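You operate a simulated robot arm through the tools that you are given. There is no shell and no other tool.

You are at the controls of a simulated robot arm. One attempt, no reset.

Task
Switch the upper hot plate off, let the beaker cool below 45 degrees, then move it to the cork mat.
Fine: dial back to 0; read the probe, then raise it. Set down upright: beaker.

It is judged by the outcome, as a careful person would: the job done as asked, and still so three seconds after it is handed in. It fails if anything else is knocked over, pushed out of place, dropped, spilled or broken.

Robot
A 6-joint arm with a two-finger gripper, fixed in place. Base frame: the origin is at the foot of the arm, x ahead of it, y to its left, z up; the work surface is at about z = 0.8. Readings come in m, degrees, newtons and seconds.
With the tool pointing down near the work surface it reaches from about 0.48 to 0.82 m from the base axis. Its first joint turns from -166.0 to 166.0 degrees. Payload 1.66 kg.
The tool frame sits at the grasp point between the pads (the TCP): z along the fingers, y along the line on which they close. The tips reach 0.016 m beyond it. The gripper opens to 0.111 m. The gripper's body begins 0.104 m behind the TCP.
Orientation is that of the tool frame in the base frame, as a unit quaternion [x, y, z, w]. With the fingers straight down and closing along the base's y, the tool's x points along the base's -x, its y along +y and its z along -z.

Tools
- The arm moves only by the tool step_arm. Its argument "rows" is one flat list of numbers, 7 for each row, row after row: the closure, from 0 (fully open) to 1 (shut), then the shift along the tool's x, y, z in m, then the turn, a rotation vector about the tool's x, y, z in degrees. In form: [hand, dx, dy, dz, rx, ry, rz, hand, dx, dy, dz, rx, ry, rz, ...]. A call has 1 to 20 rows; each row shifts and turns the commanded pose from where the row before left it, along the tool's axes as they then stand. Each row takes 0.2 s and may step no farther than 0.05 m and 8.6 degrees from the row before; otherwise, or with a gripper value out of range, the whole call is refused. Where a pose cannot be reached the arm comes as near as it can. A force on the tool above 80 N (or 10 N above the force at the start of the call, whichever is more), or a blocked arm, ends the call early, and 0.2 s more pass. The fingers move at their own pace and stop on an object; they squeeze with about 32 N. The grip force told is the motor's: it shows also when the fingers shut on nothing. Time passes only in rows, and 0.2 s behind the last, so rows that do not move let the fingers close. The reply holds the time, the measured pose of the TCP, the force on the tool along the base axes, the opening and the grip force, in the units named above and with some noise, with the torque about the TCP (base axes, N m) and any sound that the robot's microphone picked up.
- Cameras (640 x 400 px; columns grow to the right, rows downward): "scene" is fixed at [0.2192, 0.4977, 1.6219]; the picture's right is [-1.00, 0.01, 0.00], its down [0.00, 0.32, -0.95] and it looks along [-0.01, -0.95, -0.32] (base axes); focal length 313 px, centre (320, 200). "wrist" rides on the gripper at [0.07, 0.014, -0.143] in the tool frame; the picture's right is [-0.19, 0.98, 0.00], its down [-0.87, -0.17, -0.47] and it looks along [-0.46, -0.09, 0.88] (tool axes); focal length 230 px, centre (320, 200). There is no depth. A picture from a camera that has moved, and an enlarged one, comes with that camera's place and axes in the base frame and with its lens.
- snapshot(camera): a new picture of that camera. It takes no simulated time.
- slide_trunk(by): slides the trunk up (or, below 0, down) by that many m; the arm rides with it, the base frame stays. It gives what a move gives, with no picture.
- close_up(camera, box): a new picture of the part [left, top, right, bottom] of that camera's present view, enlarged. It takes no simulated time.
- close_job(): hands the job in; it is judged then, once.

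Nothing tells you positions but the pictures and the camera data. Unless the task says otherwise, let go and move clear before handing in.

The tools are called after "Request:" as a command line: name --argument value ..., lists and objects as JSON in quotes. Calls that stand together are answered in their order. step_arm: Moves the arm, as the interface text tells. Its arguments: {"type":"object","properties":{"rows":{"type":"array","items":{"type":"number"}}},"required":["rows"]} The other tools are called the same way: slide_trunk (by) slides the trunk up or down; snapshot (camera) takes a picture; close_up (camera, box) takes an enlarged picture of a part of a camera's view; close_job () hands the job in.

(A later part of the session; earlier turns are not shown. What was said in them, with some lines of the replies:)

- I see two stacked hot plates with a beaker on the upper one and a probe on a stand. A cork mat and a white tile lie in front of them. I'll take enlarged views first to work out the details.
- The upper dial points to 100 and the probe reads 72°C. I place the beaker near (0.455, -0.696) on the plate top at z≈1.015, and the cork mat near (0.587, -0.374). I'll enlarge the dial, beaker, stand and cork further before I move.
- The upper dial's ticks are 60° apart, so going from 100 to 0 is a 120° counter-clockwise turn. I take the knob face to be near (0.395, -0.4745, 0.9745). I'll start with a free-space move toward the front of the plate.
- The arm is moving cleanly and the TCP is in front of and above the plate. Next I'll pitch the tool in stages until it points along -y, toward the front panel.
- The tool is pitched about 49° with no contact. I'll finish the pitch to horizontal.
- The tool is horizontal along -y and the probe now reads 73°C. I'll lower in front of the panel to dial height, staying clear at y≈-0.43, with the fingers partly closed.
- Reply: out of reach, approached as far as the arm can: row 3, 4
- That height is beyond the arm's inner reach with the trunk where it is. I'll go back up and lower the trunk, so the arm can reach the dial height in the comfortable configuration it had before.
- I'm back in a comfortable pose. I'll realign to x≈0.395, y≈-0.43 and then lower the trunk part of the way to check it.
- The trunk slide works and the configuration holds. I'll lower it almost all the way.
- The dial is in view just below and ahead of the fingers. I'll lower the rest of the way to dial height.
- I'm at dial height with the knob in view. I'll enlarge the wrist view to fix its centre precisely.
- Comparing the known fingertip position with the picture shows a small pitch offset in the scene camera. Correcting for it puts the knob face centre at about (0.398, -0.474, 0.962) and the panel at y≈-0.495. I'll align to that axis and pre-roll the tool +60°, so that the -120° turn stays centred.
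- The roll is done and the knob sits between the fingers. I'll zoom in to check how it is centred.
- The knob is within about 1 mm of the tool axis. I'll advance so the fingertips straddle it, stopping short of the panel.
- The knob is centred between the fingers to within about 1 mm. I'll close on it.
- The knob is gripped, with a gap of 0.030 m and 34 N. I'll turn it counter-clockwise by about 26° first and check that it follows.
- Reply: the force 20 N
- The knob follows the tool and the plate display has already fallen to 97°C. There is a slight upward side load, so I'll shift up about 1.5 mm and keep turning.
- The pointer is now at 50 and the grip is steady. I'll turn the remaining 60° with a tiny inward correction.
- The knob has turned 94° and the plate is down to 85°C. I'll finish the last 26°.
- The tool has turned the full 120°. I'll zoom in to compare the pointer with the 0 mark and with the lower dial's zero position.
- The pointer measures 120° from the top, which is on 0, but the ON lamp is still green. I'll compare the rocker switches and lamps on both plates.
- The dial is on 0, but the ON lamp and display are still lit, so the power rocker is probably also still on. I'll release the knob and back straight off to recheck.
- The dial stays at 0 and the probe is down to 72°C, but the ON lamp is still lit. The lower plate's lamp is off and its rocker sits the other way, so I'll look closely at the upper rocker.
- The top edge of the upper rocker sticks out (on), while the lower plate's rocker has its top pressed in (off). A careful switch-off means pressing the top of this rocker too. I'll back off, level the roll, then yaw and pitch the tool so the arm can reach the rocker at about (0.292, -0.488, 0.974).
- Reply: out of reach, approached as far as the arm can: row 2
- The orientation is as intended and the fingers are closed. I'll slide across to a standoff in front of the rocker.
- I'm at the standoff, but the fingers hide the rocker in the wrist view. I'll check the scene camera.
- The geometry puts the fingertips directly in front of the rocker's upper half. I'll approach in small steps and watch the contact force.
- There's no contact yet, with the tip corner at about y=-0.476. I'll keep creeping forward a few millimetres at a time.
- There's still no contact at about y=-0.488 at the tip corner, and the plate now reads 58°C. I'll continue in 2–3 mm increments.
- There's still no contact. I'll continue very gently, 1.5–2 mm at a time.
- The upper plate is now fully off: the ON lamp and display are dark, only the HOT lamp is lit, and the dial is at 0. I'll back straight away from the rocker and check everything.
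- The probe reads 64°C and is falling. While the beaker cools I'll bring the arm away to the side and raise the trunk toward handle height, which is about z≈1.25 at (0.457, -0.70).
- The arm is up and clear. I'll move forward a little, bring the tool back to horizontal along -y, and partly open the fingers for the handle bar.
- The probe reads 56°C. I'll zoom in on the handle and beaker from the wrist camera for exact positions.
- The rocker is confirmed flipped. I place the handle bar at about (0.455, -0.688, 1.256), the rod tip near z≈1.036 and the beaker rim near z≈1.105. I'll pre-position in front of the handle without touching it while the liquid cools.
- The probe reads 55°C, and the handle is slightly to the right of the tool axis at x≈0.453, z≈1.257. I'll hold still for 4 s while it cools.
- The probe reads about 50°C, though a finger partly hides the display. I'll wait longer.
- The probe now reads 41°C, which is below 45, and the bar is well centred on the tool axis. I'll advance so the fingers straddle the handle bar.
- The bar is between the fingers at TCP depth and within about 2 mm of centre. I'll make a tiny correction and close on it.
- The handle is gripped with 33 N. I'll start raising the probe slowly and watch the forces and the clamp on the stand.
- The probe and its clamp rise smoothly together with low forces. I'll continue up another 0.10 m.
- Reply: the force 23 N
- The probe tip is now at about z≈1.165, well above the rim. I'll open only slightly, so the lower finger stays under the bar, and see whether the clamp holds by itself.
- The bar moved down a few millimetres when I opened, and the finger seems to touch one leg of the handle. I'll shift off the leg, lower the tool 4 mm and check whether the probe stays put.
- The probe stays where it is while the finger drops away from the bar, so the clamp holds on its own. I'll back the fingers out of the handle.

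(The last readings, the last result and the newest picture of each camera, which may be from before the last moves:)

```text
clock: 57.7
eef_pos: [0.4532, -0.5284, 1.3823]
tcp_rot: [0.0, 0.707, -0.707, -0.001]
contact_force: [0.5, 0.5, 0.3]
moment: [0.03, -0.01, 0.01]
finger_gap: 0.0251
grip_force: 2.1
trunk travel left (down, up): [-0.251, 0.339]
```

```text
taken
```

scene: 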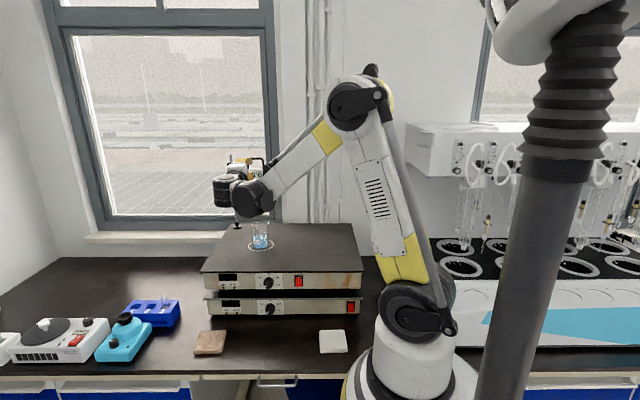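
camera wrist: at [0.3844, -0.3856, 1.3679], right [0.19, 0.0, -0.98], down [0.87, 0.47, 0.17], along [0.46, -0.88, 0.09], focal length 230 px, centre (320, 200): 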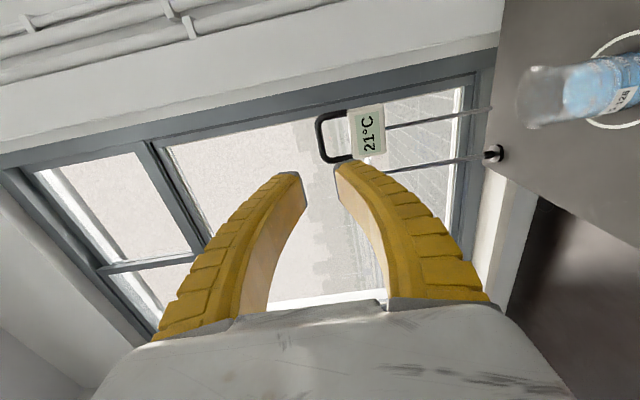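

The probe stays raised and reads air temperature. Next I'll roll the gripper so it closes horizontally with the camera on top, and pitch it 25° down for a side grasp of the beaker.

Request:
step_arm --rows '[0.6, 0, 0, 0, 0, 0, -8.2, 0.4, 0, 0, 0, 0, 0, -8.2, 0.2, 0, 0, 0, 0, 0, -8.2, 0.0, 0, 0, 0, 0, 0, -8.2, 0, 0, 0, 0, 0, 0, -8.2, 0, 0, 0, 0, 0, 0, -8.2, 0, 0, 0, 0, 0, 0, -8.2, 0, 0, 0, 0, 0, 0, -8.2, 0, 0, 0, 0, 0, 0, -8.2, 0, 0, 0, 0, 0, 0, -8.2, 0, 0, 0, 0, 0, 0, -8.0, 0, 0, 0, 0, 0, -8.33, 0, 0, 0, 0, 0, 0, -8.33, 0, 0, 0, 0, 0, 0, -8.34, 0]'

Request:
snapshot --camera "scene"

Request:
snapshot --camera "wrist"

```text
clock: 60.7
eef_pos: [0.4529, -0.5284, 1.384]
tcp_rot: [0.597, -0.597, 0.379, 0.38]
contact_force: [-0.4, -0.4, -0.3]
moment: [0.01, 0.01, -0.01]
finger_gap: 0.1108
grip_force: 0.0
trunk travel left (down, up): [-0.251, 0.339]
```

```text
taken
```

scene: 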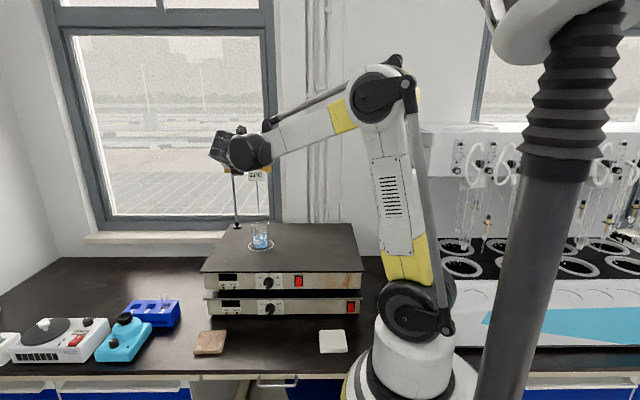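

```text
taken
camera wrist: at [0.4402, -0.4288, 1.5075], right [-0.98, 0.08, -0.17], down [0.17, 0.79, -0.58], along [0.09, -0.6, -0.79], focal length 230 px, centre (320, 200)
```

wrist: 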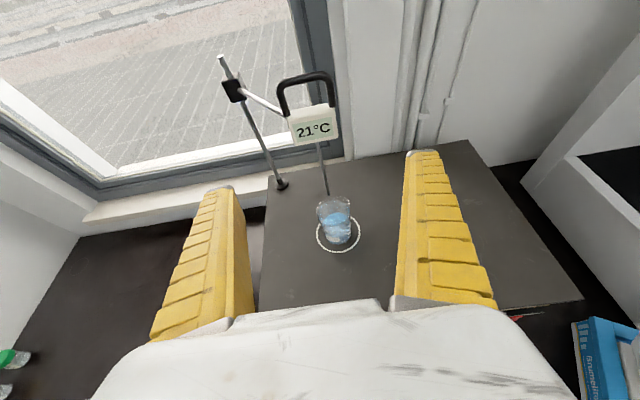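

The orientation is right and the beaker is centred ahead. I'll descend to a pre-grasp point in front of it.

Request:
step_arm --rows '[0, -0.0368, -0.0005, 0.028, 0, 0, 0, 0, -0.0368, -0.0005, 0.028, 0, 0, 0, 0, -0.0368, -0.0005, 0.028, 0, 0, 0, 0, -0.0368, -0.0005, 0.028, 0, 0, 0, 0, -0.0368, -0.0005, 0.02, 0, 0, 0, 0, -0.0368, -0.0005, 0.015, 0, 0, 0, 0, 0, 0, 0, 0, 0, 0]'

Request:
snapshot --camera "scene"

Request:
snapshot --camera "wrist"

```text
clock: 62.3
eef_pos: [0.4539, -0.5687, 1.1218]
tcp_rot: [-0.596, 0.597, -0.379, -0.38]
contact_force: [0.7, 0.7, 1.6]
moment: [0.01, -0.02, -0.02]
finger_gap: 0.111
grip_force: 0.1
trunk travel left (down, up): [-0.251, 0.339]
```

```text
taken
```

scene: 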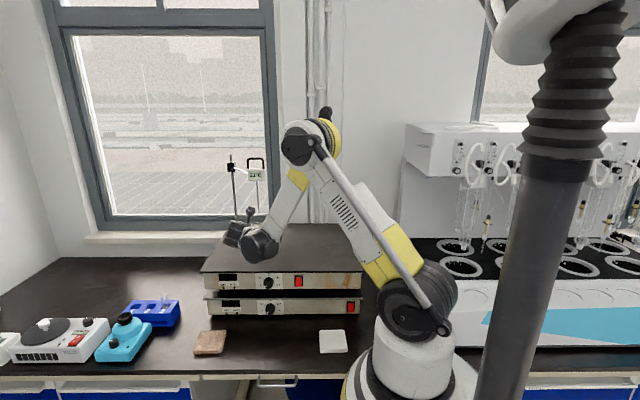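

```text
taken
camera wrist: at [0.4402, -0.469, 1.2447], right [-0.98, 0.08, -0.17], down [0.17, 0.79, -0.59], along [0.09, -0.6, -0.79], focal length 230 px, centre (320, 200)
```

wrist: 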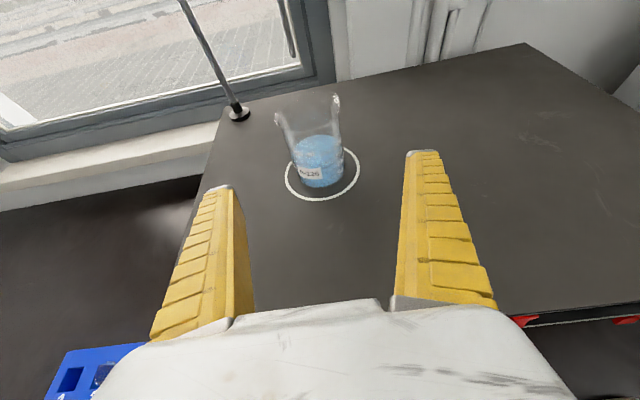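

The beaker is ahead between the fingers. I'll enlarge the wrist view to confirm its centre line.

Request:
close_up --camera "wrist" --box '[255, 80, 385, 220]'

Request:
close_up --camera "scene" --box '[210, 140, 310, 270]'

```text
2.86 times, centred on (320, 150) of wrist
camera zoom: at [0.4402, -0.469, 1.2447], right [-0.98, 0.08, -0.17], down [0.17, 0.79, -0.59], along [0.09, -0.6, -0.79], focal length 657 px, centre (320, 343)
```

zoom: 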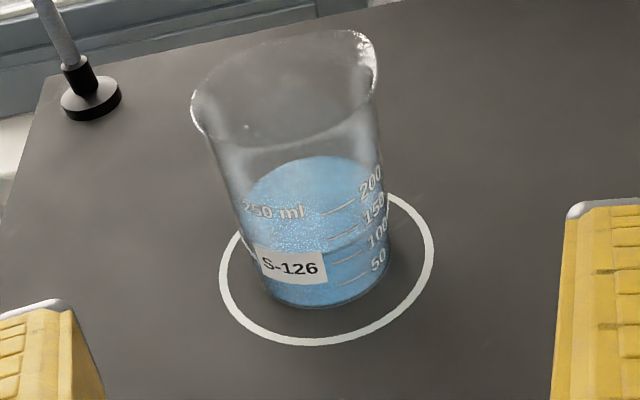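

```text
3.08 times, centred on (260, 205) of scene
camera zoom: at [0.2192, 0.4977, 1.6219], right [-1.0, 0.01, 0.0], down [0.0, 0.32, -0.95], along [-0.01, -0.95, -0.32], focal length 964 px, centre (505, 185)
```

zoom: 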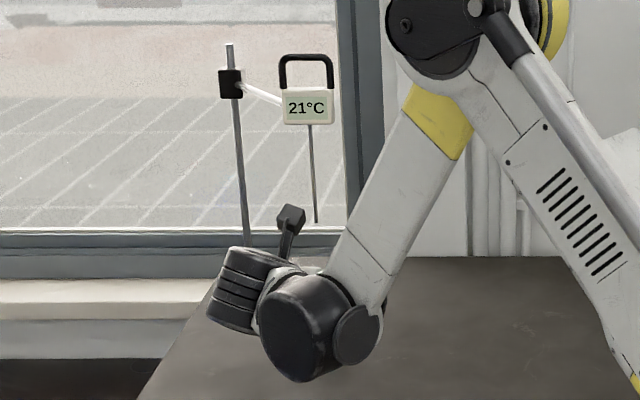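

The beaker's centre is at about (0.460, -0.699), 6 mm toward +x of the tool axis. I'll correct for that and advance along the tool axis with the gripper fully open, checking partway.

Request:
step_arm --rows '[0, 0.0005, -0.006, 0.02, 0, 0, 0, 0, 0, 0, 0.024, 0, 0, 0, 0, 0, 0, 0.024, 0, 0, 0, 0, 0, 0, 0.022, 0, 0, 0, 0, 0, 0, 0, 0, 0, 0]'

Request:
close_up --camera "wrist" --box '[220, 60, 420, 260]'

Request:
close_up --camera "scene" --box '[210, 160, 310, 270]'

```text
clock: 63.5
eef_pos: [0.4612, -0.65, 1.0848]
tcp_rot: [-0.596, 0.597, -0.38, -0.38]
contact_force: [-0.1, 0.5, 0.4]
moment: [0.0, -0.03, 0.02]
finger_gap: 0.1111
grip_force: 0.1
trunk travel left (down, up): [-0.251, 0.339]
```

```text
2.00 times, centred on (320, 160) of wrist
camera zoom: at [0.449, -0.5501, 1.2069], right [-0.98, 0.08, -0.17], down [0.17, 0.79, -0.58], along [0.09, -0.6, -0.79], focal length 460 px, centre (320, 280)
```

zoom: 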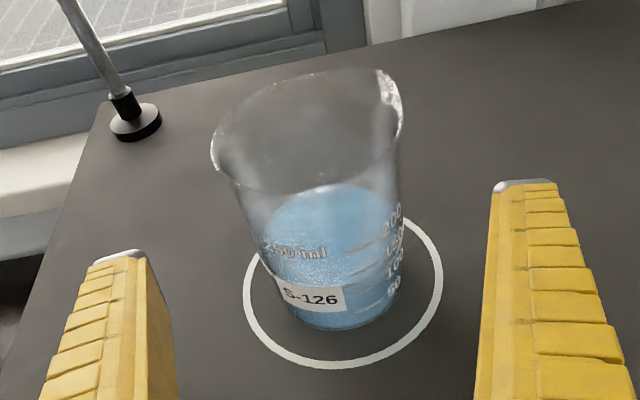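

```text
3.64 times, centred on (260, 215) of scene
camera zoom: at [0.2192, 0.4977, 1.6219], right [-1.0, 0.01, 0.0], down [0.0, 0.32, -0.95], along [-0.01, -0.95, -0.32], focal length 1139 px, centre (538, 146)
```

zoom: 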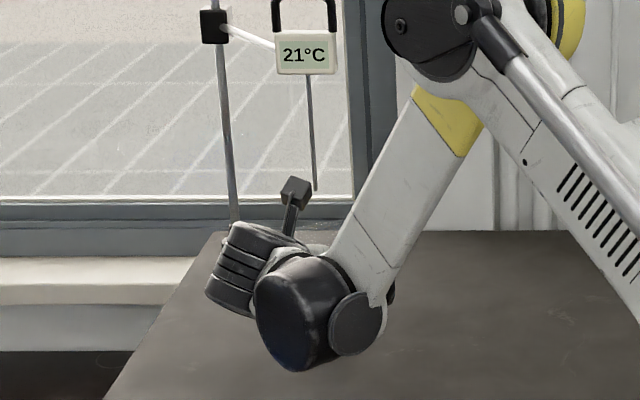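

The alignment is good and the beaker is centred between the fingers. I'll finish the approach.

Request:
step_arm --rows '[0, 0, 0, 0.018, 0, 0, 0, 0, 0, 0, 0.018, 0, 0, 0, 0, 0, 0, 0.015, 0, 0, 0, 0, 0, 0, 0, 0, 0, 0]'

Request:
close_up --camera "wrist" --box '[200, 80, 440, 300]'

Request:
close_up --camera "scene" --box '[210, 160, 310, 270]'

```text
clock: 64.5
eef_pos: [0.461, -0.6971, 1.0615]
tcp_rot: [0.597, -0.596, 0.38, 0.38]
contact_force: [-0.2, -0.3, 0.2]
moment: [-0.03, 0.03, -0.01]
finger_gap: 0.1108
grip_force: 0.0
trunk travel left (down, up): [-0.251, 0.339]
```

```text
1.82 times, centred on (320, 190) of wrist
camera zoom: at [0.4483, -0.5959, 1.1855], right [-0.98, 0.08, -0.17], down [0.17, 0.79, -0.59], along [0.09, -0.6, -0.79], focal length 418 px, centre (320, 218)
```

zoom: 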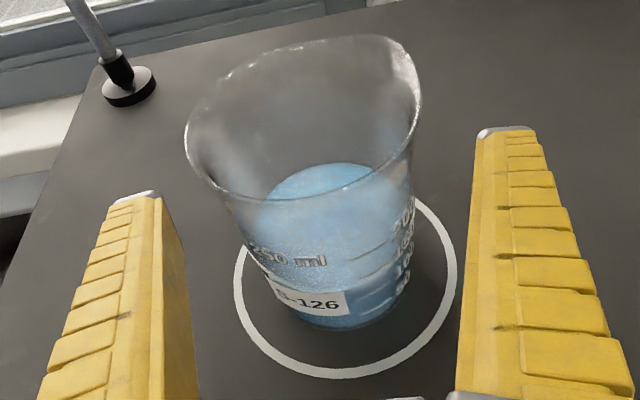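

```text
3.64 times, centred on (260, 215) of scene
camera zoom: at [0.2192, 0.4977, 1.6219], right [-1.0, 0.01, 0.0], down [0.0, 0.32, -0.95], along [-0.01, -0.95, -0.32], focal length 1139 px, centre (538, 146)
```

zoom: 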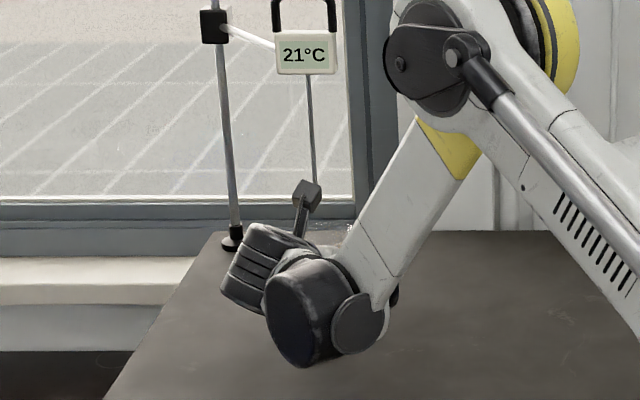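

The fingers straddle the beaker symmetrically. I'll close gently in stages.

Request:
step_arm --rows '[0.15, 0, 0, 0, 0, 0, 0, 0.25, 0, 0, 0, 0, 0, 0, 0.3, 0, 0, 0, 0, 0, 0, 0.35, 0, 0, 0, 0, 0, 0, 0.4, 0, 0, 0, 0, 0, 0, 0.5, 0, 0, 0, 0, 0, 0, 0.7, 0, 0, 0, 0, 0, 0, 0.7, 0, 0, 0, 0, 0, 0]'

Request:
close_up --camera "wrist" --box '[200, 80, 440, 300]'

```text
clock: 66.3
eef_pos: [0.4612, -0.6958, 1.0634]
tcp_rot: [-0.596, 0.597, -0.38, -0.379]
contact_force: [-0.2, 1.4, 0.3]
moment: [0.01, -0.07, 0.04]
finger_gap: 0.065
grip_force: 32.0
trunk travel left (down, up): [-0.251, 0.339]
```

```text
1.82 times, centred on (320, 190) of wrist
camera zoom: at [0.4485, -0.5956, 1.1856], right [-0.98, 0.08, -0.17], down [0.17, 0.79, -0.59], along [0.09, -0.6, -0.79], focal length 418 px, centre (320, 218)
```

zoom: 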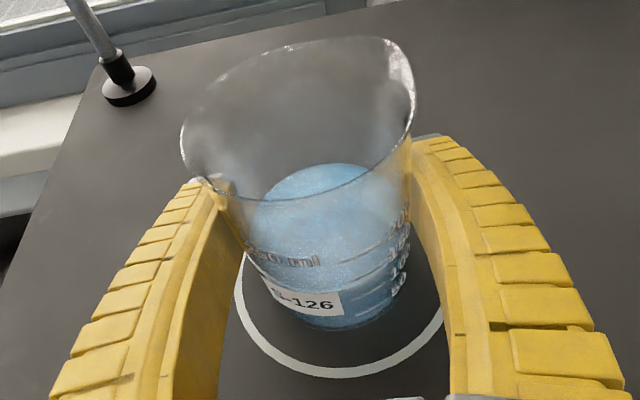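

The beaker is gripped at 32 N with almost no displacement. I'll lift it gently by about 18 mm, staying below the raised probe tip.

Request:
step_arm --rows '[0.7, 0.0036, 0, -0.0017, 0, 0, 0, 0.7, 0.0054, 0, -0.0025, 0, 0, 0, 0.7, 0.0054, 0, -0.0025, 0, 0, 0, 0.7, 0.002, 0, -0.0009, 0, 0, 0, 0.7, 0, 0, 0, 0, 0, 0]'

Request:
close_up --camera "wrist" --box '[200, 80, 440, 300]'

Request:
close_up --camera "scene" --box '[210, 150, 310, 270]'

```text
clock: 67.5
eef_pos: [0.4615, -0.696, 1.0809]
tcp_rot: [0.597, -0.596, 0.38, 0.38]
contact_force: [-1.0, -1.4, 0.7]
moment: [-0.02, 0.11, 0.03]
finger_gap: 0.0646
grip_force: 31.8
trunk travel left (down, up): [-0.251, 0.339]
```

```text
1.82 times, centred on (320, 190) of wrist
camera zoom: at [0.4486, -0.5962, 1.2042], right [-0.98, 0.08, -0.17], down [0.17, 0.79, -0.59], along [0.09, -0.6, -0.79], focal length 418 px, centre (320, 218)
```

zoom: 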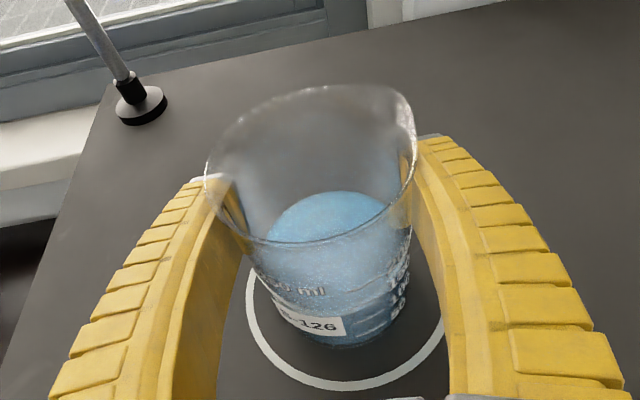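

```text
3.33 times, centred on (260, 210) of scene
camera zoom: at [0.2192, 0.4977, 1.6219], right [-1.0, 0.01, 0.0], down [0.0, 0.32, -0.95], along [-0.01, -0.95, -0.32], focal length 1044 px, centre (520, 167)
```

zoom: 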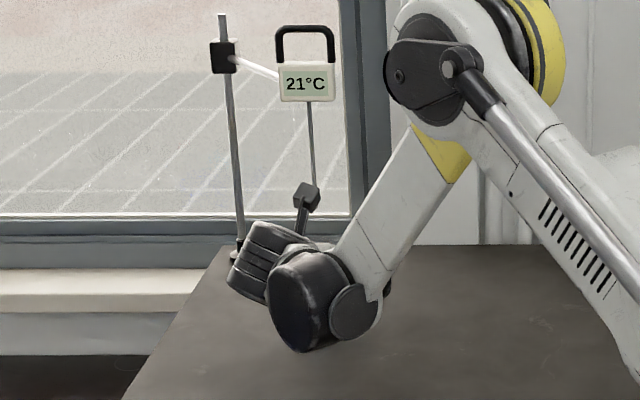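

In the wrist view the beaker moved relative to the fingers, so they may have slipped up the glass instead of lifting it. I'll look more closely before doing anything else.

Request:
close_up --camera "wrist" --box '[240, 150, 400, 300]'

Request:
snapshot --camera "wrist"

Request:
close_up --camera "scene" --box '[230, 200, 300, 260]'

```text
2.67 times, centred on (320, 225) of wrist
camera zoom: at [0.4486, -0.5962, 1.2042], right [-0.98, 0.08, -0.17], down [0.17, 0.79, -0.59], along [0.09, -0.6, -0.79], focal length 614 px, centre (320, 133)
```

zoom: 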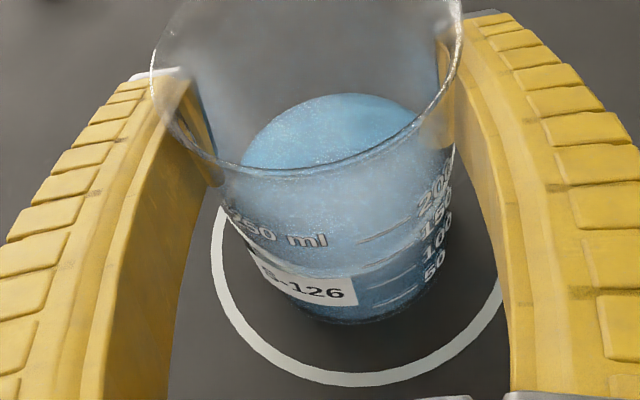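

```text
taken
camera wrist: at [0.4486, -0.5962, 1.2042], right [-0.98, 0.08, -0.17], down [0.17, 0.79, -0.59], along [0.09, -0.6, -0.79], focal length 230 px, centre (320, 200)
```

wrist: 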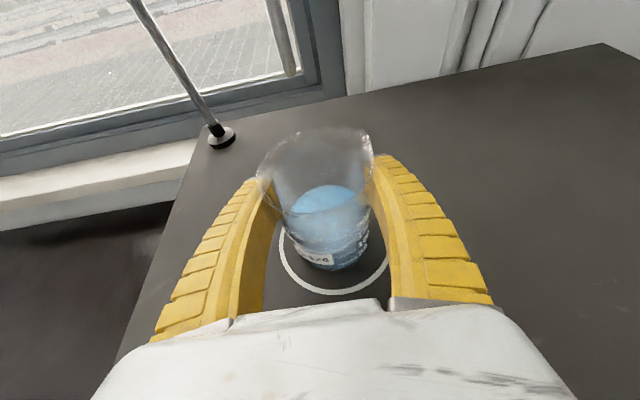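

```text
6.67 times, centred on (265, 230) of scene
camera zoom: at [0.2192, 0.4977, 1.6219], right [-1.0, 0.01, 0.0], down [0.0, 0.32, -0.95], along [-0.01, -0.95, -0.32], focal length 2088 px, centre (687, 0)
```

zoom: 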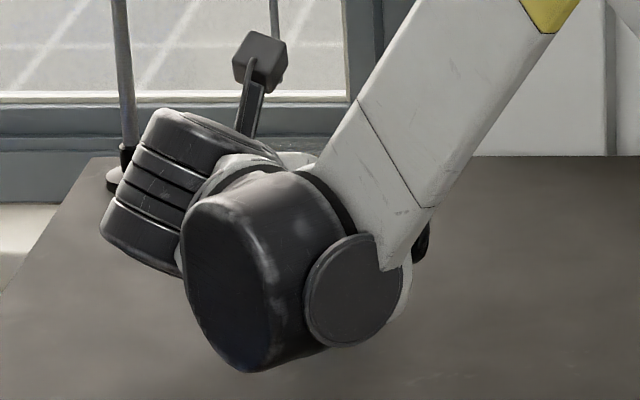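

The numbers show the beaker is still standing on the plate in its ring and the fingers slipped up the glass. I'll test with a tiny 3 mm lift at closure 1.0 and read the force.

Request:
step_arm --rows '[1.0, 0, 0, 0, 0, 0, 0, 1.0, 0, 0, 0, 0, 0, 0, 1.0, 0, 0, 0, 0, 0, 0]'

Request:
step_arm --rows '[1.0, 0.0027, 0, -0.0013, 0, 0, 0]'

Request:
close_up --camera "wrist" --box '[200, 80, 440, 300]'

```text
clock: 68.3
eef_pos: [0.4627, -0.6971, 1.0805]
tcp_rot: [-0.596, 0.597, -0.379, -0.38]
contact_force: [0.3, 0.7, 0.3]
moment: [-0.04, 0.1, 0.01]
finger_gap: 0.0652
grip_force: 31.5
trunk travel left (down, up): [-0.251, 0.339]
```

```text
clock: 68.7
eef_pos: [0.4621, -0.6947, 1.0828]
tcp_rot: [-0.596, 0.597, -0.379, -0.38]
contact_force: [0.0, 0.4, -1.6]
moment: [0.01, 0.01, -0.01]
finger_gap: 0.0649
grip_force: 32.4
trunk travel left (down, up): [-0.251, 0.339]
```

```text
1.82 times, centred on (320, 190) of wrist
camera zoom: at [0.4487, -0.5956, 1.2068], right [-0.98, 0.08, -0.17], down [0.17, 0.79, -0.58], along [0.09, -0.6, -0.79], focal length 418 px, centre (320, 218)
```

zoom: 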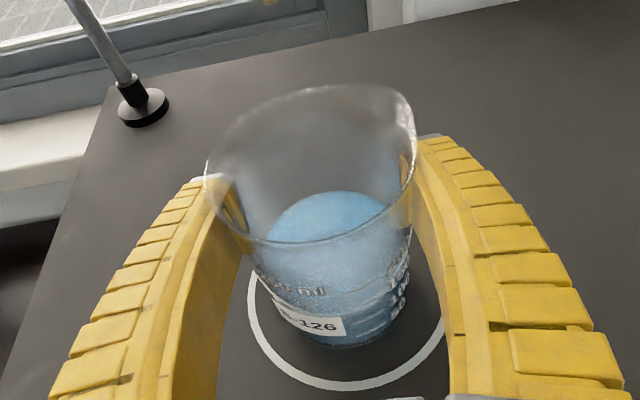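

This time the beaker seems to have come up with the fingers, with a vertical load of about -1.6 N. I'll lift another 6 mm and compare.

Request:
step_arm --rows '[1.0, 0.0027, 0, -0.0013, 0, 0, 0, 1.0, 0.0027, 0, -0.0013, 0, 0, 0, 1.0, 0, 0, 0, 0, 0, 0]'

Request:
close_up --camera "wrist" --box '[200, 80, 440, 300]'

```text
clock: 69.5
eef_pos: [0.4615, -0.6974, 1.0888]
tcp_rot: [0.596, -0.596, 0.381, 0.38]
contact_force: [0.1, 0.3, -1.3]
moment: [0.04, -0.04, -0.04]
finger_gap: 0.0652
grip_force: 32.6
trunk travel left (down, up): [-0.251, 0.339]
```

```text
1.82 times, centred on (320, 190) of wrist
camera zoom: at [0.449, -0.5965, 1.2125], right [-0.98, 0.08, -0.17], down [0.17, 0.79, -0.58], along [0.09, -0.6, -0.79], focal length 418 px, centre (320, 218)
```

zoom: 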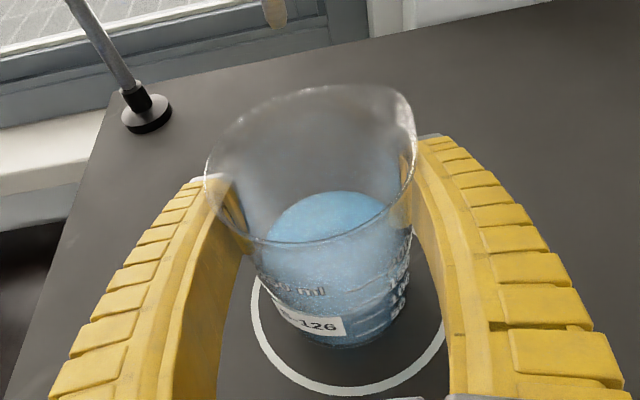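

The beaker is now moving rigidly with the gripper, caught just under the rim flare, and is about 9 mm off the plate. The probe tip is still clear above it. I'll pull it straight back (+y) slowly from under the probe.

Request:
step_arm --rows '[1.0, -0.0042, 0, -0.0091, 0, 0, 0, 1.0, -0.0063, 0, -0.0136, 0, 0, 0, 1.0, -0.0085, 0, -0.0181, 0, 0, 0, 1.0, -0.0085, 0, -0.0181, 0, 0, 0, 1.0, -0.0063, 0, -0.0136, 0, 0, 0, 1.0, 0, 0, 0, 0, 0, 0]'

Request:
snapshot --camera "wrist"

Request:
close_up --camera "scene" --box '[200, 140, 320, 280]'

```text
clock: 70.9
eef_pos: [0.4631, -0.6167, 1.0894]
tcp_rot: [-0.596, 0.597, -0.38, -0.38]
contact_force: [0.2, -0.5, -2.2]
moment: [-0.01, 0.01, -0.02]
finger_gap: 0.0652
grip_force: 32.2
trunk travel left (down, up): [-0.251, 0.339]
```

```text
taken
camera wrist: at [0.4508, -0.517, 1.2117], right [-0.98, 0.08, -0.17], down [0.17, 0.79, -0.58], along [0.09, -0.6, -0.79], focal length 230 px, centre (320, 200)
```

wrist: 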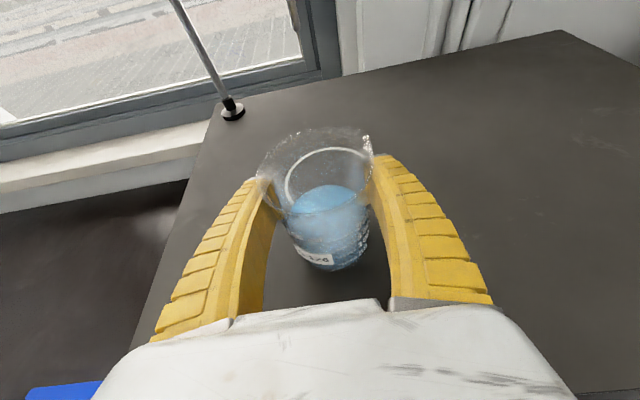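

```text
2.86 times, centred on (260, 210) of scene
camera zoom: at [0.2192, 0.4977, 1.6219], right [-1.0, 0.01, 0.0], down [0.0, 0.32, -0.95], along [-0.01, -0.95, -0.32], focal length 895 px, centre (491, 171)
```

zoom: 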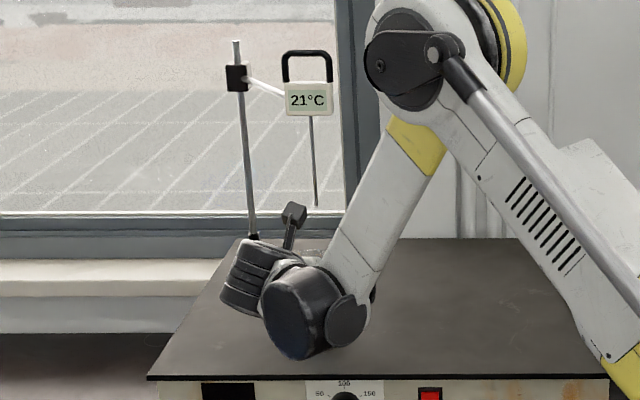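

The beaker rides steadily and is clear of the probe. I'll lift a little more and carry it slowly off the plate toward a point above the cork mat.

Request:
step_arm --rows '[1.0, 0.0091, 0, -0.0042, 0, 0, 0, 1.0, 0.0136, 0, -0.0063, 0, 0, 0, 1.0, -0.0046, -0.0062, -0.0098, 0, 0, 0, 1.0, -0.0092, -0.0124, -0.0196, 0, 0, 0, 1.0, -0.0092, -0.0124, -0.0196, 0, 0, 0, 1.0, -0.0092, -0.0124, -0.0196, 0, 0, 0, 1.0, -0.0092, -0.0124, -0.0196, 0, 0, 0, 1.0, -0.0092, -0.0124, -0.0196, 0, 0, 0]'

Request:
snapshot --camera "wrist"

Request:
snapshot --camera "scene"

```text
clock: 72.7
eef_pos: [0.5297, -0.4944, 1.1164]
tcp_rot: [-0.596, 0.596, -0.38, -0.381]
contact_force: [-0.9, -0.3, -2.5]
moment: [0.01, -0.02, 0.02]
finger_gap: 0.0649
grip_force: 31.7
trunk travel left (down, up): [-0.251, 0.339]
```

```text
taken
camera wrist: at [0.5169, -0.3944, 1.2398], right [-0.98, 0.08, -0.17], down [0.17, 0.79, -0.59], along [0.09, -0.6, -0.79], focal length 230 px, centre (320, 200)
```

wrist: 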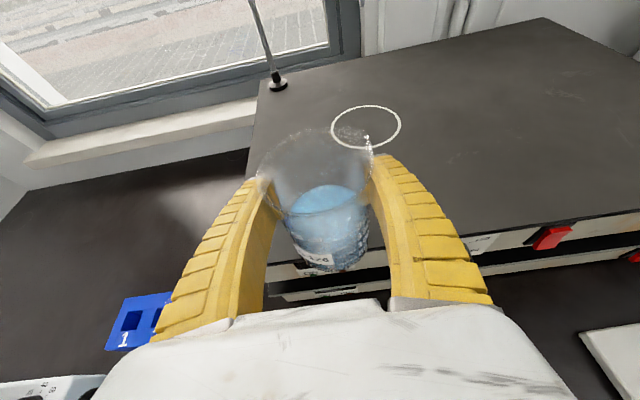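

```text
taken
```

scene: 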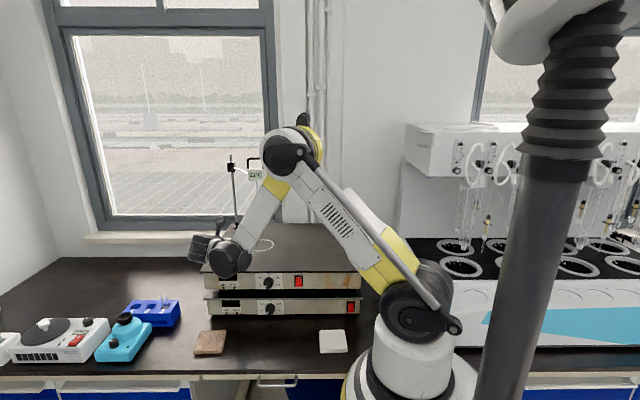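

The beaker is steady. I'll continue the horizontal carry to above the cork mat.

Request:
step_arm --rows '[1.0, -0.0089, -0.0096, -0.0191, 0, 0, 0, 1.0, -0.0089, -0.0096, -0.0191, 0, 0, 0, 1.0, -0.0089, -0.0096, -0.0191, 0, 0, 0, 1.0, -0.0089, -0.0096, -0.0191, 0, 0, 0, 1.0, -0.0089, -0.0096, -0.0191, 0, 0, 0, 1.0, -0.0065, -0.007, -0.014, 0, 0, 0, 1.0, 0, 0, 0, 0, 0, 0]'

Request:
snapshot --camera "wrist"

Request:
snapshot --camera "scene"

```text
clock: 74.3
eef_pos: [0.5844, -0.3762, 1.1133]
tcp_rot: [-0.596, 0.597, -0.38, -0.38]
contact_force: [-0.1, 0.5, -1.8]
moment: [0.02, -0.02, -0.01]
finger_gap: 0.065
grip_force: 32.7
trunk travel left (down, up): [-0.251, 0.339]
```

```text
taken
camera wrist: at [0.5728, -0.2764, 1.2358], right [-0.98, 0.08, -0.17], down [0.17, 0.79, -0.59], along [0.09, -0.6, -0.79], focal length 230 px, centre (320, 200)
```

wrist: 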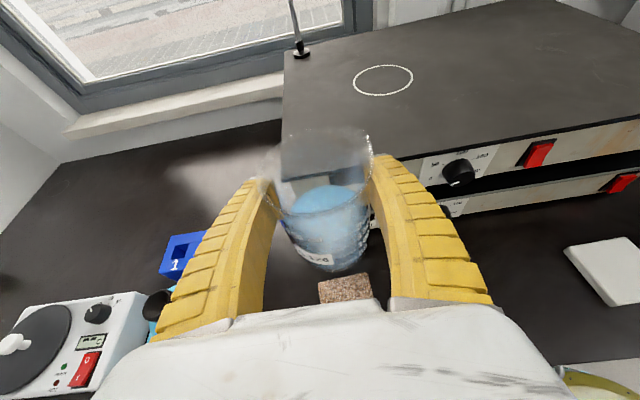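

```text
taken
```

scene: 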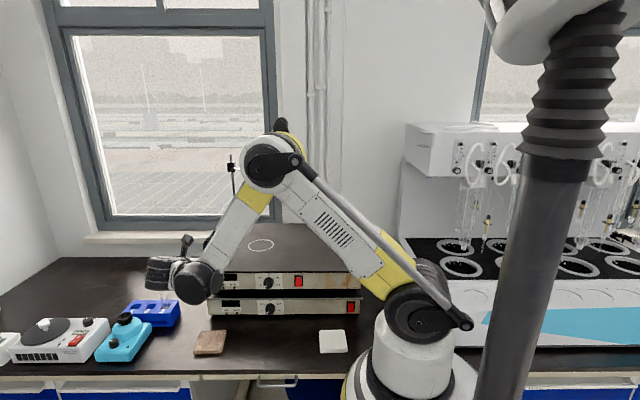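

The cork mat's centre is at about (0.586, -0.366), directly below and slightly nearer. I'll align over it and start descending slowly.

Request:
step_arm --rows '[1.0, -0.0192, -0.0005, 0.0061, 0, 0, 0, 1.0, -0.0192, -0.0005, 0.0061, 0, 0, 0, 1.0, -0.0192, -0.0005, 0.0061, 0, 0, 0, 1.0, -0.0192, -0.0005, 0.0061, 0, 0, 0, 1.0, -0.0192, -0.0005, 0.0061, 0, 0, 0, 1.0, 0, 0, 0, 0, 0, 0]'

Request:
snapshot --camera "wrist"

Request:
snapshot --camera "scene"

```text
clock: 75.7
eef_pos: [0.5859, -0.3643, 1.0135]
tcp_rot: [0.596, -0.596, 0.381, 0.38]
contact_force: [0.0, 0.4, -1.4]
moment: [0.02, -0.01, -0.01]
finger_gap: 0.0653
grip_force: 32.2
trunk travel left (down, up): [-0.251, 0.339]
```

```text
taken
camera wrist: at [0.5743, -0.2645, 1.137], right [-0.98, 0.08, -0.17], down [0.17, 0.79, -0.59], along [0.09, -0.6, -0.79], focal length 230 px, centre (320, 200)
```

wrist: 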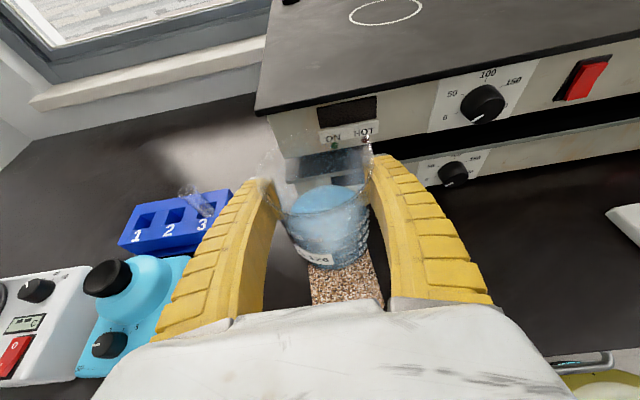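

```text
taken
```

scene: 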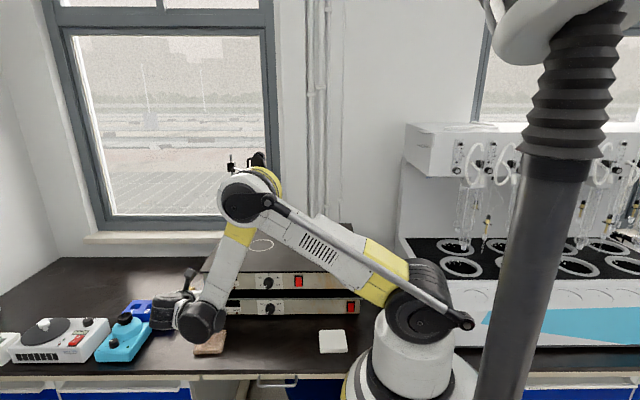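

The mat is directly below the beaker. The arm configuration is good, so I'll use the trunk to go straight down 0.10 m.

Request:
slide_trunk --by -0.1

Request:
snapshot --camera "wrist"

Request:
close_up --camera "scene" --box '[140, 260, 280, 380]'

```text
clock: 77.0
eef_pos: [0.587, -0.3649, 0.9142]
tcp_rot: [-0.596, 0.597, -0.38, -0.38]
contact_force: [0.3, 0.5, -2.1]
moment: [-0.01, 0.03, 0.0]
finger_gap: 0.0653
grip_force: 32.4
trunk travel left (down, up): [-0.151, 0.439]
```

```text
taken
camera wrist: at [0.5742, -0.2646, 1.0374], right [-0.98, 0.08, -0.17], down [0.17, 0.79, -0.59], along [0.09, -0.6, -0.79], focal length 230 px, centre (320, 200)
```

wrist: 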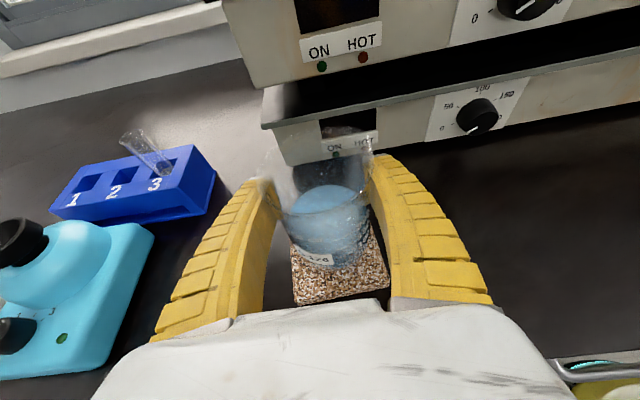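

```text
3.33 times, centred on (210, 320) of scene
camera zoom: at [0.2192, 0.4977, 1.6219], right [-1.0, 0.01, 0.0], down [0.0, 0.32, -0.95], along [-0.01, -0.95, -0.32], focal length 1044 px, centre (687, -200)
```

zoom: 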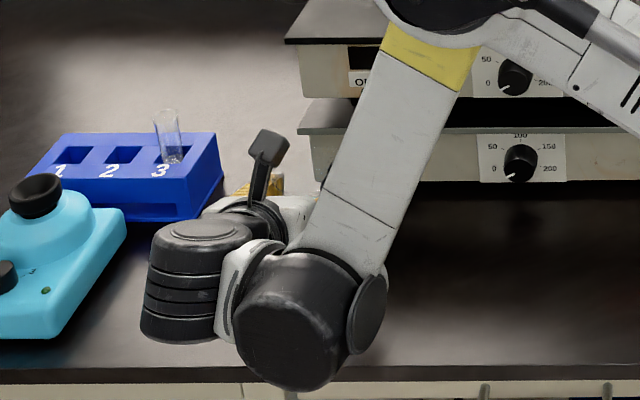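

The beaker is about 2–3 cm above the mat. I'll zoom in to verify that it is centred before setting it down.

Request:
close_up --camera "wrist" --box '[250, 160, 420, 310]'

```text
2.67 times, centred on (335, 235) of wrist
camera zoom: at [0.5742, -0.2646, 1.0374], right [-0.98, 0.08, -0.17], down [0.17, 0.79, -0.59], along [0.09, -0.6, -0.79], focal length 614 px, centre (280, 107)
```

zoom: 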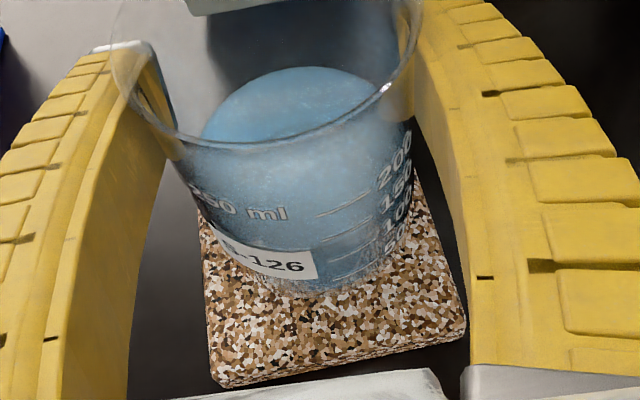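

The beaker is centred over the mat to within about 3 mm. I'll lower slowly, then creep down in 2 mm steps while watching for contact.

Request:
step_arm --rows '[1.0, -0.0091, -0.001, 0.0042, 0, 0, 0, 1.0, -0.0068, -0.001, 0.0032, 0, 0, 0, 1.0, 0, 0, 0, 0, 0, 0]'

Request:
step_arm --rows '[1.0, -0.0018, 0, 0.0008, 0, 0, 0, 1.0, 0, 0, 0, 0, 0, 0]'

Request:
close_up --camera "wrist" --box '[250, 160, 420, 310]'

```text
clock: 77.8
eef_pos: [0.5884, -0.3647, 0.8956]
tcp_rot: [-0.596, 0.596, -0.38, -0.38]
contact_force: [-0.7, 0.6, -2.1]
moment: [-0.03, -0.01, 0.02]
finger_gap: 0.0651
grip_force: 32.4
trunk travel left (down, up): [-0.151, 0.439]
```

```text
clock: 78.4
eef_pos: [0.5886, -0.3649, 0.8935]
tcp_rot: [-0.596, 0.597, -0.38, -0.38]
contact_force: [-1.1, 0.0, -1.2]
moment: [0.02, -0.03, 0.02]
finger_gap: 0.0651
grip_force: 32.4
trunk travel left (down, up): [-0.151, 0.439]
```

```text
2.67 times, centred on (335, 235) of wrist
camera zoom: at [0.5758, -0.2646, 1.0172], right [-0.98, 0.08, -0.17], down [0.17, 0.79, -0.58], along [0.09, -0.6, -0.79], focal length 614 px, centre (280, 107)
```

zoom: 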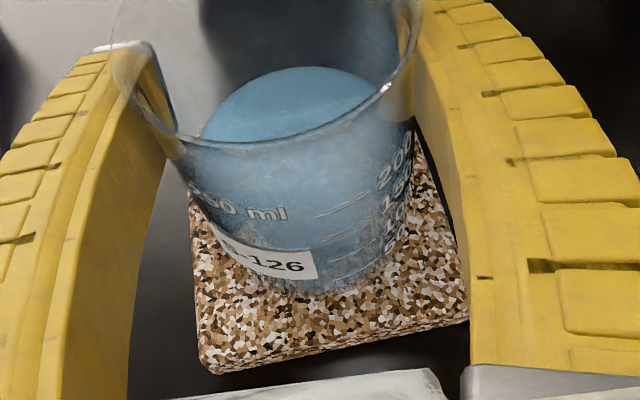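

There's no contact yet at TCP z=0.8935. I'll continue in small steps.

Request:
step_arm --rows '[1.0, -0.0018, 0, 0.0008, 0, 0, 0, 1.0, 0, 0, 0, 0, 0, 0]'

Request:
step_arm --rows '[1.0, -0.0018, 0, 0.0008, 0, 0, 0, 1.0, 0, 0, 0, 0, 0, 0]'

Request:
step_arm --rows '[1.0, -0.0014, 0, 0.0006, 0, 0, 0, 1.0, 0, 0, 0, 0, 0, 0]'

Request:
close_up --camera "wrist" --box '[250, 160, 420, 310]'

```text
clock: 79.0
eef_pos: [0.5882, -0.364, 0.8919]
tcp_rot: [0.596, -0.596, 0.38, 0.38]
contact_force: [-0.1, -0.6, -2.4]
moment: [0.0, -0.04, 0.0]
finger_gap: 0.065
grip_force: 32.2
trunk travel left (down, up): [-0.151, 0.439]
```

```text
clock: 79.6
eef_pos: [0.5899, -0.3647, 0.8896]
tcp_rot: [-0.596, 0.596, -0.38, -0.38]
contact_force: [-0.7, -0.1, -1.7]
moment: [0.03, 0.01, 0.02]
finger_gap: 0.0649
grip_force: 32.1
trunk travel left (down, up): [-0.151, 0.439]
```

```text
clock: 80.2
eef_pos: [0.5891, -0.3646, 0.8885]
tcp_rot: [-0.596, 0.597, -0.379, -0.38]
contact_force: [0.9, -1.4, 2.8]
moment: [-0.1, 0.1, 0.02]
finger_gap: 0.0652
grip_force: 31.6
trunk travel left (down, up): [-0.151, 0.439]
```

```text
2.67 times, centred on (335, 235) of wrist
camera zoom: at [0.5759, -0.2643, 1.0121], right [-0.98, 0.08, -0.17], down [0.17, 0.79, -0.59], along [0.09, -0.6, -0.79], focal length 614 px, centre (280, 107)
```

zoom: 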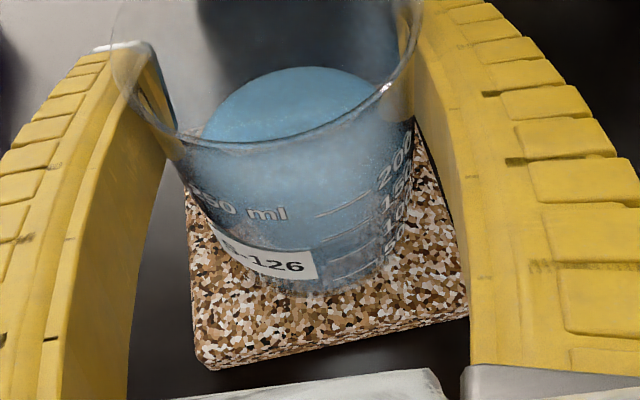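

Contact: the vertical force flipped to +2.8 N, so the beaker is standing on the mat. I'll open the gripper gently.

Request:
step_arm --rows '[0.4, 0, 0, 0, 0, 0, 0, 0.36, 0, 0, 0, 0, 0, 0, 0.3, 0, 0, 0, 0, 0, 0, 0.2, 0, 0, 0, 0, 0, 0, 0.1, 0, 0, 0, 0, 0, 0, 0.0, 0, 0, 0, 0, 0, 0, 0, 0, 0, 0, 0, 0, 0]'

Request:
close_up --camera "wrist" --box '[200, 100, 440, 310]'

```text
clock: 81.8
eef_pos: [0.5894, -0.3642, 0.8896]
tcp_rot: [0.596, -0.596, 0.381, 0.38]
contact_force: [-0.2, 0.6, 0.4]
moment: [0.01, -0.01, -0.01]
finger_gap: 0.1107
grip_force: 0.1
trunk travel left (down, up): [-0.151, 0.439]
```

```text
1.90 times, centred on (320, 205) of wrist
camera zoom: at [0.5759, -0.2643, 1.0119], right [-0.98, 0.08, -0.17], down [0.17, 0.79, -0.59], along [0.09, -0.6, -0.79], focal length 438 px, centre (320, 190)
```

zoom: 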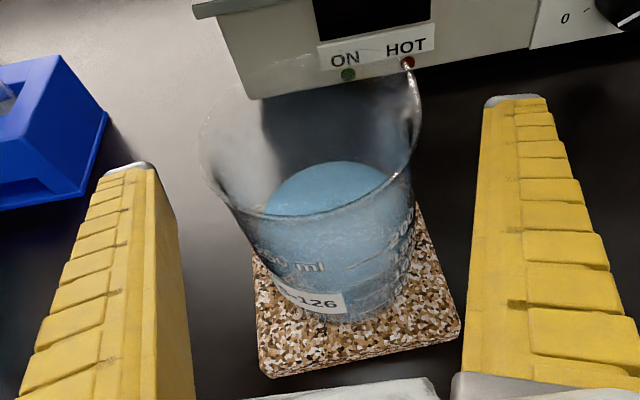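

The beaker stands on the cork by itself. I'll back the open gripper straight out along its axis.

Request:
step_arm --rows '[0, 0, 0, -0.01, 0, 0, 0, 0, 0, 0, -0.015, 0, 0, 0, 0, 0, 0, -0.02, 0, 0, 0, 0, 0, 0, -0.025, 0, 0, 0, 0, 0, 0, -0.03, 0, 0, 0, 0, 0, 0, -0.03, 0, 0, 0]'

Request:
snapshot --camera "wrist"

Request:
snapshot --camera "scene"

```text
clock: 83.2
eef_pos: [0.5901, -0.2448, 0.9445]
tcp_rot: [-0.596, 0.597, -0.38, -0.38]
contact_force: [0.9, 0.6, 0.0]
moment: [0.01, -0.02, -0.02]
finger_gap: 0.1107
grip_force: 0.0
trunk travel left (down, up): [-0.151, 0.439]
```

```text
taken
camera wrist: at [0.577, -0.146, 1.0679], right [-0.98, 0.08, -0.17], down [0.17, 0.79, -0.59], along [0.09, -0.6, -0.79], focal length 230 px, centre (320, 200)
```

wrist: 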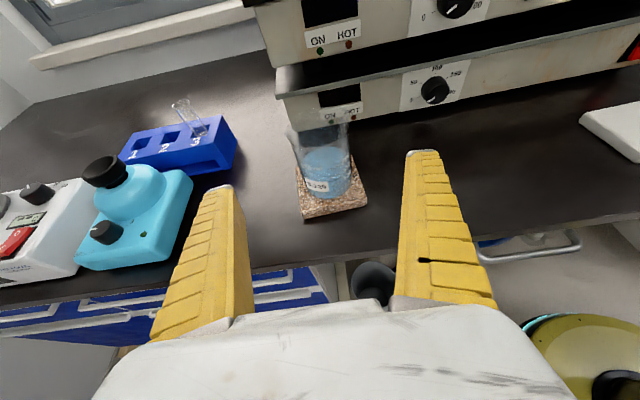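

```text
taken
```

scene: 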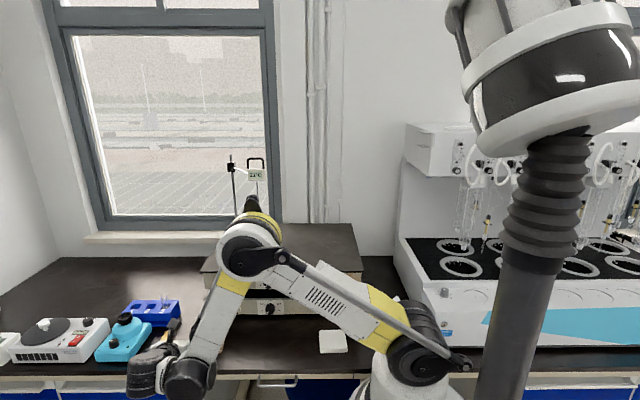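

The beaker is upright on the mat and the gripper is out in front. I'll raise the trunk to move the arm fully clear and inspect everything.

Request:
slide_trunk --by 0.3

Request:
snapshot --camera "scene"

Request:
close_up --camera "scene" --box '[180, 260, 300, 360]'

Request:
snapshot --camera "wrist"

```text
clock: 86.2
eef_pos: [0.5899, -0.2461, 1.2437]
tcp_rot: [0.597, -0.596, 0.38, 0.38]
contact_force: [0.3, 0.3, 0.0]
moment: [0.03, -0.01, 0.0]
finger_gap: 0.1108
grip_force: 0.1
trunk travel left (down, up): [-0.451, 0.139]
```

```text
taken
```

scene: 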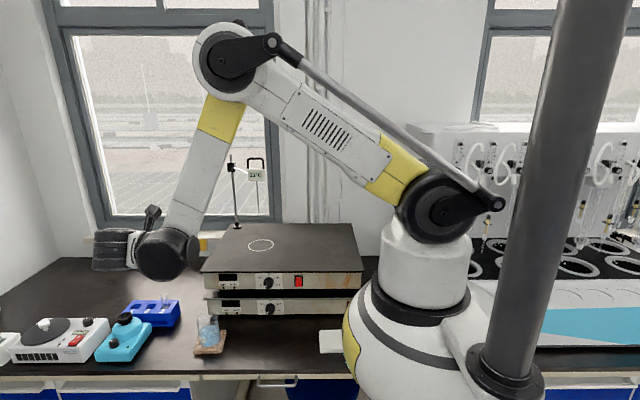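

```text
4.00 times, centred on (240, 310) of scene
camera zoom: at [0.2192, 0.4977, 1.6219], right [-1.0, 0.01, 0.0], down [0.0, 0.32, -0.95], along [-0.01, -0.95, -0.32], focal length 1253 px, centre (640, -240)
```

zoom: 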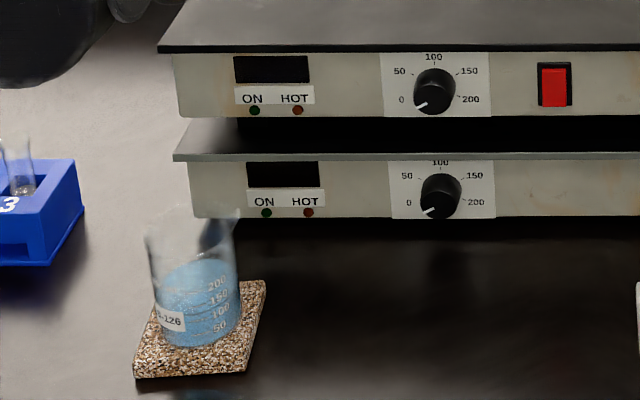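

```text
taken
camera wrist: at [0.5773, -0.1462, 1.3676], right [-0.98, 0.08, -0.17], down [0.17, 0.79, -0.59], along [0.09, -0.6, -0.79], focal length 230 px, centre (320, 200)
```

wrist: 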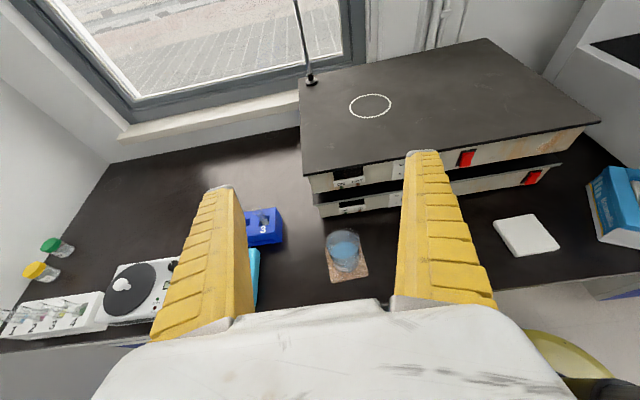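

The dial is at 0, all the upper plate's lamps are dark, and the probe is raised. I'll look closely at the beaker to confirm it is fully upright and flat on the mat.

Request:
close_up --camera "scene" --box '[188, 304, 232, 360]'

Request:
close_up --camera "wrist" --box '[300, 210, 400, 300]'

Request:
close_up --camera "scene" --box '[210, 140, 310, 270]'

```text
7.14 times, centred on (210, 332) of scene
camera zoom: at [0.2192, 0.4977, 1.6219], right [-1.0, 0.01, 0.0], down [0.0, 0.32, -0.95], along [-0.01, -0.95, -0.32], focal length 2237 px, centre (1106, -743)
```

zoom: 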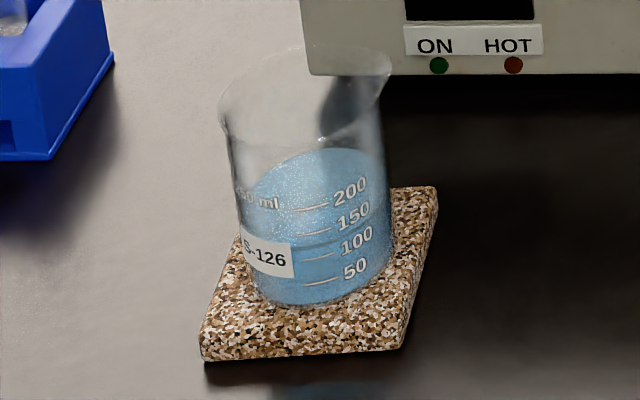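

```text
4.44 times, centred on (350, 255) of wrist
camera zoom: at [0.5773, -0.1462, 1.3676], right [-0.98, 0.08, -0.17], down [0.17, 0.79, -0.59], along [0.09, -0.6, -0.79], focal length 1022 px, centre (187, -44)
```

zoom: 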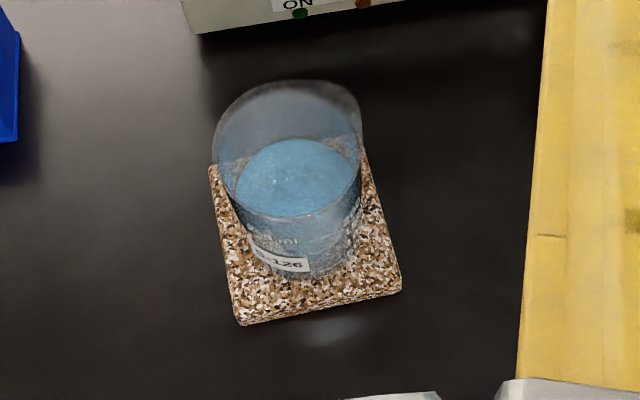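

```text
3.08 times, centred on (260, 205) of scene
camera zoom: at [0.2192, 0.4977, 1.6219], right [-1.0, 0.01, 0.0], down [0.0, 0.32, -0.95], along [-0.01, -0.95, -0.32], focal length 964 px, centre (505, 185)
```

zoom: 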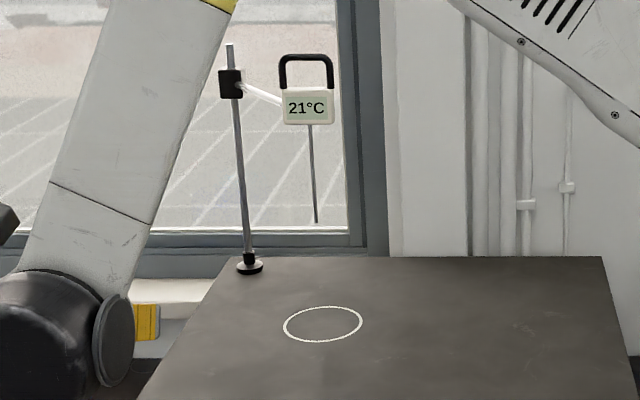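

Everything checks out:
- **Upper plate:** the dial is at 0, the rocker is off, and the ON and HOT lamps are dark.
- **Probe:** I read 41°C before raising it, and it is holding in the raised position.
- **Beaker:** it stands upright near the middle of the cork mat, with the liquid level looking unchanged.

The arm is clear of everything, so I'm handing in the job.

Request:
close_job

```text
The job is handed in.
```

The upper hot plate is off, and the beaker stands upright near the middle of the cork mat. I've handed the job in.

- **Hot plate:** I turned the dial back from 100 to 0. The ON lamp stayed lit, so I also pressed the power rocker off. The ON and HOT lamps were both dark at the last check.
- **Temperature:** I waited until the probe read 41°C, below the 45°C limit. A fingertip partly covered the display, but the reading fits the steady fall from 73°C. Only then did I raise the probe.
- **Probe:** It is about 12 cm above where it started, and its clamp holds it there without support.
- **Beaker:** On the first lift the fingers slipped about 2 cm up the glass, with the beaker still standing on the plate. The next lift held, and the beaker travelled level to the mat.

In the final pictures nothing else looked moved or knocked over, and I saw no spilled liquid. The gripper is open and clear.
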